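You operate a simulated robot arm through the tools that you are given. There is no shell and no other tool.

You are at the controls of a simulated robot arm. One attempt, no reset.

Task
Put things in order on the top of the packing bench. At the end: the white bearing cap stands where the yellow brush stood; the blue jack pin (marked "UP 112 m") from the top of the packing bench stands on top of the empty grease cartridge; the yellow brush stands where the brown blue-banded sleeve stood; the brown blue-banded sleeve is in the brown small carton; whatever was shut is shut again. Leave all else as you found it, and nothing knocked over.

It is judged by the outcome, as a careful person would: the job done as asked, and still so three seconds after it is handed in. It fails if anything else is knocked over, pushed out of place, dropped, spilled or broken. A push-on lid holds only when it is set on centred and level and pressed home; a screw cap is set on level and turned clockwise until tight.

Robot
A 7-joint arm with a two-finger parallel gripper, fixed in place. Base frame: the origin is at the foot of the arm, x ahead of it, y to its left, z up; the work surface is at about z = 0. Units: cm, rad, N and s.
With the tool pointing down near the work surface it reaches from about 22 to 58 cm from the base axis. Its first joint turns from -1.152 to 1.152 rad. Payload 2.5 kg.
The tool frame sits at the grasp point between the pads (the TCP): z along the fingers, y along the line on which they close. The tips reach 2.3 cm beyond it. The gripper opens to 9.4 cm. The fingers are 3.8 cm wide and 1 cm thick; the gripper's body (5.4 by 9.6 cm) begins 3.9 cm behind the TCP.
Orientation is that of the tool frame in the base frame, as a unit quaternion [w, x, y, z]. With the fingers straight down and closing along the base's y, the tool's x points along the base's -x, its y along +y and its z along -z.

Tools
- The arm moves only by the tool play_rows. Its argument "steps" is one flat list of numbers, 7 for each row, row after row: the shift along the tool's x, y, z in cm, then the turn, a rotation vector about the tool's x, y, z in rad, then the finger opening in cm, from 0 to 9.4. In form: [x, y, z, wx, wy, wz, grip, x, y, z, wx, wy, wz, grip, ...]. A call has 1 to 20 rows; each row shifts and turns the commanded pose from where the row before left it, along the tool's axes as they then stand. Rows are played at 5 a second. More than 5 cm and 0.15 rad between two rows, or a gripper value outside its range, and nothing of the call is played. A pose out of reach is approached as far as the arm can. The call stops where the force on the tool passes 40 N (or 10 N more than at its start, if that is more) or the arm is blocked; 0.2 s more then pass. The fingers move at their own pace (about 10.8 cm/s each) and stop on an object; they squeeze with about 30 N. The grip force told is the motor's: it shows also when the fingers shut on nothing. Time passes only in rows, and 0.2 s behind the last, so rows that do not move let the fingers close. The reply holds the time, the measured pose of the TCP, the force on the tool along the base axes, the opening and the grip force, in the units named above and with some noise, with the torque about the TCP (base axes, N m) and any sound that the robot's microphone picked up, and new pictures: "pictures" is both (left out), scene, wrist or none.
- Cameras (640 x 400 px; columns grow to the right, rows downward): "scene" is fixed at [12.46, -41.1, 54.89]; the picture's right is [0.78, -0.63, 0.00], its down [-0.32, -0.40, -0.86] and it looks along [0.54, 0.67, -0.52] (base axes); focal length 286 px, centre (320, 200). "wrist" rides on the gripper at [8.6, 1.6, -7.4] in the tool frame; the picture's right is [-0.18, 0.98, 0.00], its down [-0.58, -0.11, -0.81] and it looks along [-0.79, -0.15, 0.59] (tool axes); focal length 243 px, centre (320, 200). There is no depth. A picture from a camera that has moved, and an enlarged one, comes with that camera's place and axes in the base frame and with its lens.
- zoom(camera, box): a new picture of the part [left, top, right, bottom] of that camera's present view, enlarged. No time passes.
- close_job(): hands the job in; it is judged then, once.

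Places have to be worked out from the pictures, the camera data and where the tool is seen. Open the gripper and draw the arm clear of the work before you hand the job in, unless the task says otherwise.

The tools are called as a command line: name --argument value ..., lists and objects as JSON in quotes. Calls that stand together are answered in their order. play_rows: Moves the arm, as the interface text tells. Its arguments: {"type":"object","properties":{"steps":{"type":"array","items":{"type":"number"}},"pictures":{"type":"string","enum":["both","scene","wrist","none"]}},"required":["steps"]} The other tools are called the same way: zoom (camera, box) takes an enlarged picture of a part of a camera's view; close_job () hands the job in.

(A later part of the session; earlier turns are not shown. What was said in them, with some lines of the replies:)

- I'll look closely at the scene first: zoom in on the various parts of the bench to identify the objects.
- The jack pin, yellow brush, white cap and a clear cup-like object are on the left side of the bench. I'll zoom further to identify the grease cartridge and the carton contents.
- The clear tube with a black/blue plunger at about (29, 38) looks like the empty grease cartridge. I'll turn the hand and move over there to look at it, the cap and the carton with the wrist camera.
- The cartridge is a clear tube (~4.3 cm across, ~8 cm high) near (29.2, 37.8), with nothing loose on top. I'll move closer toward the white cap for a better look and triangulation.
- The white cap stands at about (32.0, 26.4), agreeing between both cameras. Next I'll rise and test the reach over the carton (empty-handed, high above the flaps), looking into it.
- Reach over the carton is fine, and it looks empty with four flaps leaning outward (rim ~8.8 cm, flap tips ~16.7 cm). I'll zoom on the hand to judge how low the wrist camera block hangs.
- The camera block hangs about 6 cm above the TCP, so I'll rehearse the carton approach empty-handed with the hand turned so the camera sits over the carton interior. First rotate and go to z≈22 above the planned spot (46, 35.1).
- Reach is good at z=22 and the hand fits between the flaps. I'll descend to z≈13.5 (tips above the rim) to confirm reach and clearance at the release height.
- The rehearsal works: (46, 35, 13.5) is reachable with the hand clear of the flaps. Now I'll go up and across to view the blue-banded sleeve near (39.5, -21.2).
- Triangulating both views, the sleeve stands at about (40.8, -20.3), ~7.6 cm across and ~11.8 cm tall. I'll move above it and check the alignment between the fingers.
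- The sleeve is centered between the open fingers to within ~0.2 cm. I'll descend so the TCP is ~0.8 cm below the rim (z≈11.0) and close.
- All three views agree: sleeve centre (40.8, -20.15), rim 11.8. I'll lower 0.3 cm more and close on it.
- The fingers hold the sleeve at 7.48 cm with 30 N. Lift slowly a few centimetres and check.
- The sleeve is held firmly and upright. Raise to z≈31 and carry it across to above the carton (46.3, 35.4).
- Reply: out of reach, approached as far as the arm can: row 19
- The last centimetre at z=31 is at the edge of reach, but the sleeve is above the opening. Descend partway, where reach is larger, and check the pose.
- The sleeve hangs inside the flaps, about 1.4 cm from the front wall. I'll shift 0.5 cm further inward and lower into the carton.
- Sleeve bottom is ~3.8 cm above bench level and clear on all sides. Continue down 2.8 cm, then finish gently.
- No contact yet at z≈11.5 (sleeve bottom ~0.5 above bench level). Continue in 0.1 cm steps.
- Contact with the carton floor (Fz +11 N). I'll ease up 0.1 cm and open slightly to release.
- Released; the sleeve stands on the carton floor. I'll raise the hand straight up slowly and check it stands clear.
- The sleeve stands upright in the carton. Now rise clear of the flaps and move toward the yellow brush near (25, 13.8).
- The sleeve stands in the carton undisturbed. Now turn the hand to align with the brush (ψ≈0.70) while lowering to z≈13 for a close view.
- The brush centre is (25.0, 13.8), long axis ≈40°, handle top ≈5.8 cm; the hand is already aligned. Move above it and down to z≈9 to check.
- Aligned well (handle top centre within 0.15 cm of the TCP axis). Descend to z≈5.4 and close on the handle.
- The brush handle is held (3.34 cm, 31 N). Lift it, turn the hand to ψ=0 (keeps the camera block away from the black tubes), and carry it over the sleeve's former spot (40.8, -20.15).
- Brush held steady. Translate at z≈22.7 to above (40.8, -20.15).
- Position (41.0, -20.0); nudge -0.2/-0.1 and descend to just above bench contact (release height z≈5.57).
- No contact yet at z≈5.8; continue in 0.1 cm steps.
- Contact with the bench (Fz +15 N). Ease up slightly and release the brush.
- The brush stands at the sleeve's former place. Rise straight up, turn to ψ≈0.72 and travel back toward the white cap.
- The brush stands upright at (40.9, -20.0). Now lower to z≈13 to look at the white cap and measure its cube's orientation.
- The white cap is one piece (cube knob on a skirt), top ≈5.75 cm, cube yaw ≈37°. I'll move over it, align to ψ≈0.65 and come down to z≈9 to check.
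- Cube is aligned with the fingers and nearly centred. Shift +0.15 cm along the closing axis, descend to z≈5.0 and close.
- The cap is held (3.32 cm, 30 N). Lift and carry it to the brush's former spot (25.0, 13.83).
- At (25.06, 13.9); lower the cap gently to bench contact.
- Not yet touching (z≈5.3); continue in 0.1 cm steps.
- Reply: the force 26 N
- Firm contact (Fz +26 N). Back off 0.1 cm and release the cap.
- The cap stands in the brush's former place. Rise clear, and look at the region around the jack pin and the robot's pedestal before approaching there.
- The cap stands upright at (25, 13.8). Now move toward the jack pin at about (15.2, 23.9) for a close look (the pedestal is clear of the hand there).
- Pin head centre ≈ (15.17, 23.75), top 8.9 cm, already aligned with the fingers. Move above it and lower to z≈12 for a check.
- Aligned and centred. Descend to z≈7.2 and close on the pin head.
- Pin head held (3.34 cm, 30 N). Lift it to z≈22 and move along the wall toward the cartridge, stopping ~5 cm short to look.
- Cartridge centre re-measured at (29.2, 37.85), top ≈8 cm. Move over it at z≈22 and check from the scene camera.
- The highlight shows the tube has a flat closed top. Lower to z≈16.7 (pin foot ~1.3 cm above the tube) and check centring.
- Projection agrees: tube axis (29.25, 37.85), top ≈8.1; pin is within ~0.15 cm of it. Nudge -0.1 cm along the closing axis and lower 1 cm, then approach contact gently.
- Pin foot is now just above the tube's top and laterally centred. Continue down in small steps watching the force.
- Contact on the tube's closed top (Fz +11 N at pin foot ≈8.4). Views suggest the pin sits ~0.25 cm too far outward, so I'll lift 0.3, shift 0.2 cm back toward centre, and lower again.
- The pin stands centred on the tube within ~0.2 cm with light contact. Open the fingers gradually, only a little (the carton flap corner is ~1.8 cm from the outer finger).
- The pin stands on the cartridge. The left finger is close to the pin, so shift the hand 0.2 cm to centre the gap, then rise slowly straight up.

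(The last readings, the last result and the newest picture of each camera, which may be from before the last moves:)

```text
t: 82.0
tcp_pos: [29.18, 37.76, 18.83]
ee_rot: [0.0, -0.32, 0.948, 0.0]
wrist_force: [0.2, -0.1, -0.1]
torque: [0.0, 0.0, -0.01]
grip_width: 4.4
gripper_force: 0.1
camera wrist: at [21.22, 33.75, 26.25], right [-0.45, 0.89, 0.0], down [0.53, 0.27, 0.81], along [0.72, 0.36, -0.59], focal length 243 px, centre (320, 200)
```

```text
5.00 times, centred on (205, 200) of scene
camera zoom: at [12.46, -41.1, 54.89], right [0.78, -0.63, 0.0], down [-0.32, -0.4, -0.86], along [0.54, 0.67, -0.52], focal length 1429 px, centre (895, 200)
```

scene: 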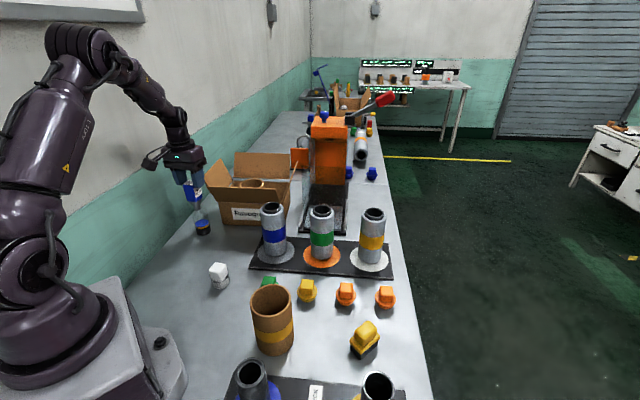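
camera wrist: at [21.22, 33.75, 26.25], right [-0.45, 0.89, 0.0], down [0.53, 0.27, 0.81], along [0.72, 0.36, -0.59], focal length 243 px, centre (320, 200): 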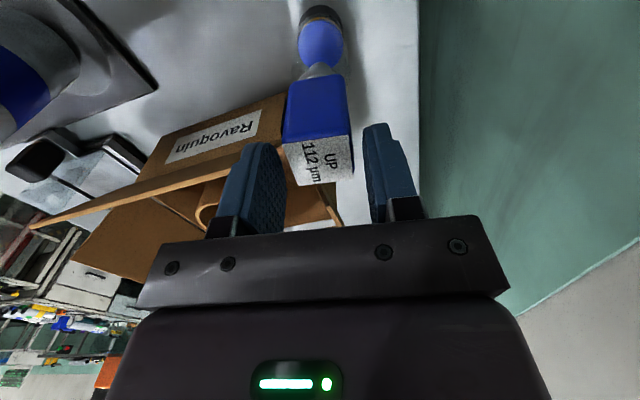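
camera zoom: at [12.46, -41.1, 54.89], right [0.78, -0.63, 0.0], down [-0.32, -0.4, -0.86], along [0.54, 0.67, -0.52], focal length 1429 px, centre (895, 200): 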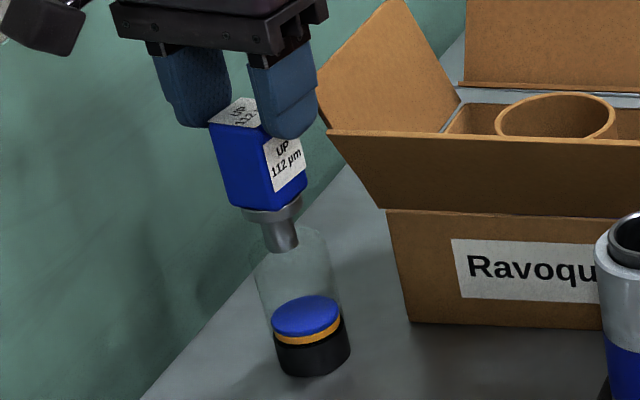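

The pin stands upright on the cartridge, free of the fingers. Rise well clear and draw the arm back toward its starting area.

play_rows --steps '[0, 0, -1.5, 0, 0, 0, 4.4, 0, 0, -2.5, 0, 0, 0, 4.4, 0, 0, -3.5, 0, 0, 0, 4.4, 0, 0, -4, 0, 0, 0, 6, 0, 0, -4, 0, 0, 0, 9.4, 0, 0, -3.5, 0, 0, 0, 9.4, 3.3, -3, 0, 0, 0, 0, 9.4, 3.3, -3, 0, 0, 0, 0, 9.4, 3.3, -3, 0, 0, 0, 0, 9.4, 1.5, -3, 0, 0, 0, 0, 9.4, 0, -3, 0, 0, 0, 0, 9.4, 0, 0, 0, 0, 0, 0, 9.4, 0, 0, 0, 0, 0, 0, 9.4]' --pictures "both"

zoom --camera "scene" --box '[140, 150, 300, 300]'

zoom --camera "scene" --box '[220, 190, 420, 400]'

```text
t: 84.8
tcp_pos: [28.96, 18.78, 37.94]
ee_rot: [0.0, -0.319, 0.948, 0.0]
wrist_force: [0.7, -0.2, -0.2]
torque: [-0.01, 0.02, -0.01]
grip_width: 9.4
gripper_force: 0.1
camera wrist: at [21.18, 14.82, 45.43], right [-0.45, 0.89, 0.0], down [0.53, 0.27, 0.81], along [0.72, 0.36, -0.59], focal length 243 px, centre (320, 200)
```

scene: 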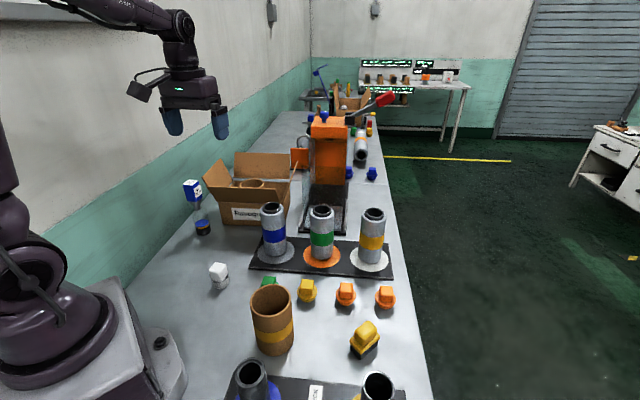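
wrist: 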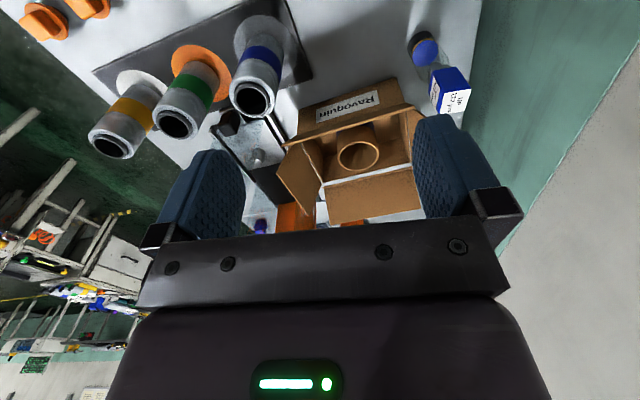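

```text
2.67 times, centred on (220, 225) of scene
camera zoom: at [12.46, -41.1, 54.89], right [0.78, -0.63, 0.0], down [-0.32, -0.4, -0.86], along [0.54, 0.67, -0.52], focal length 762 px, centre (587, 133)
```

zoom: 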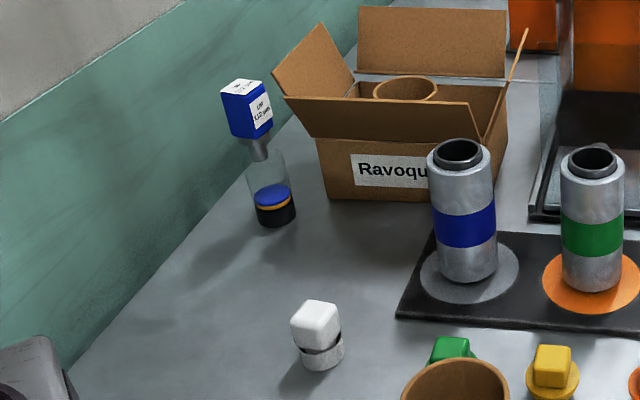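

```text
1.90 times, centred on (320, 295) of scene
camera zoom: at [12.46, -41.1, 54.89], right [0.78, -0.63, 0.0], down [-0.32, -0.4, -0.86], along [0.54, 0.67, -0.52], focal length 544 px, centre (320, 19)
```

zoom: 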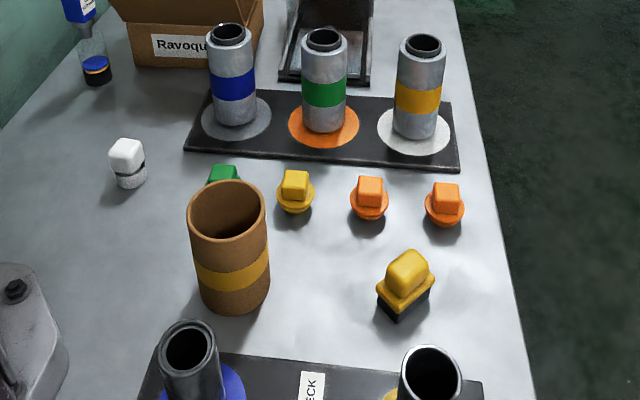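

All four moves check out in the pictures: the pin is upright on the cartridge, and the cap is where the brush was. The brush is where the sleeve was, and the sleeve stands in the open carton. Nothing shut was ever opened, neighbouring items look unmoved, the gripper is open and the arm is clear. I'm handing the job in.

close_job

```text
The job is handed in.
```

I made all four moves and handed the job in. The last pictures showed everything standing upright. I haven't been told how it was judged.

| Item | Where it is now |
|---|---|
| White bearing cap | Where the brush stood, at about (25.0, 13.8) |
| Blue jack pin ("UP 112 µm") | Upright on top of the clear cartridge, within about 0.2 cm of centre |
| Yellow brush | Where the sleeve stood, at about (40.9, -20.0), turned about 40° from how it stood before |
| Brown blue-banded sleeve | Standing upright in the open "Ravoquin" carton |

- **Grease cartridge:** I took the clear tube with its plunger at the bottom to be the empty one. No other candidate stood out.
- **Carton:** I took the "Ravoquin" carton to be the small one. The only other brown carton I saw was at the far end of the bench, out of reach.
- **Everything else:** I opened nothing that was shut, so nothing needed closing again. The other items on the bench looked unmoved, and the arm is clear with the gripper open.
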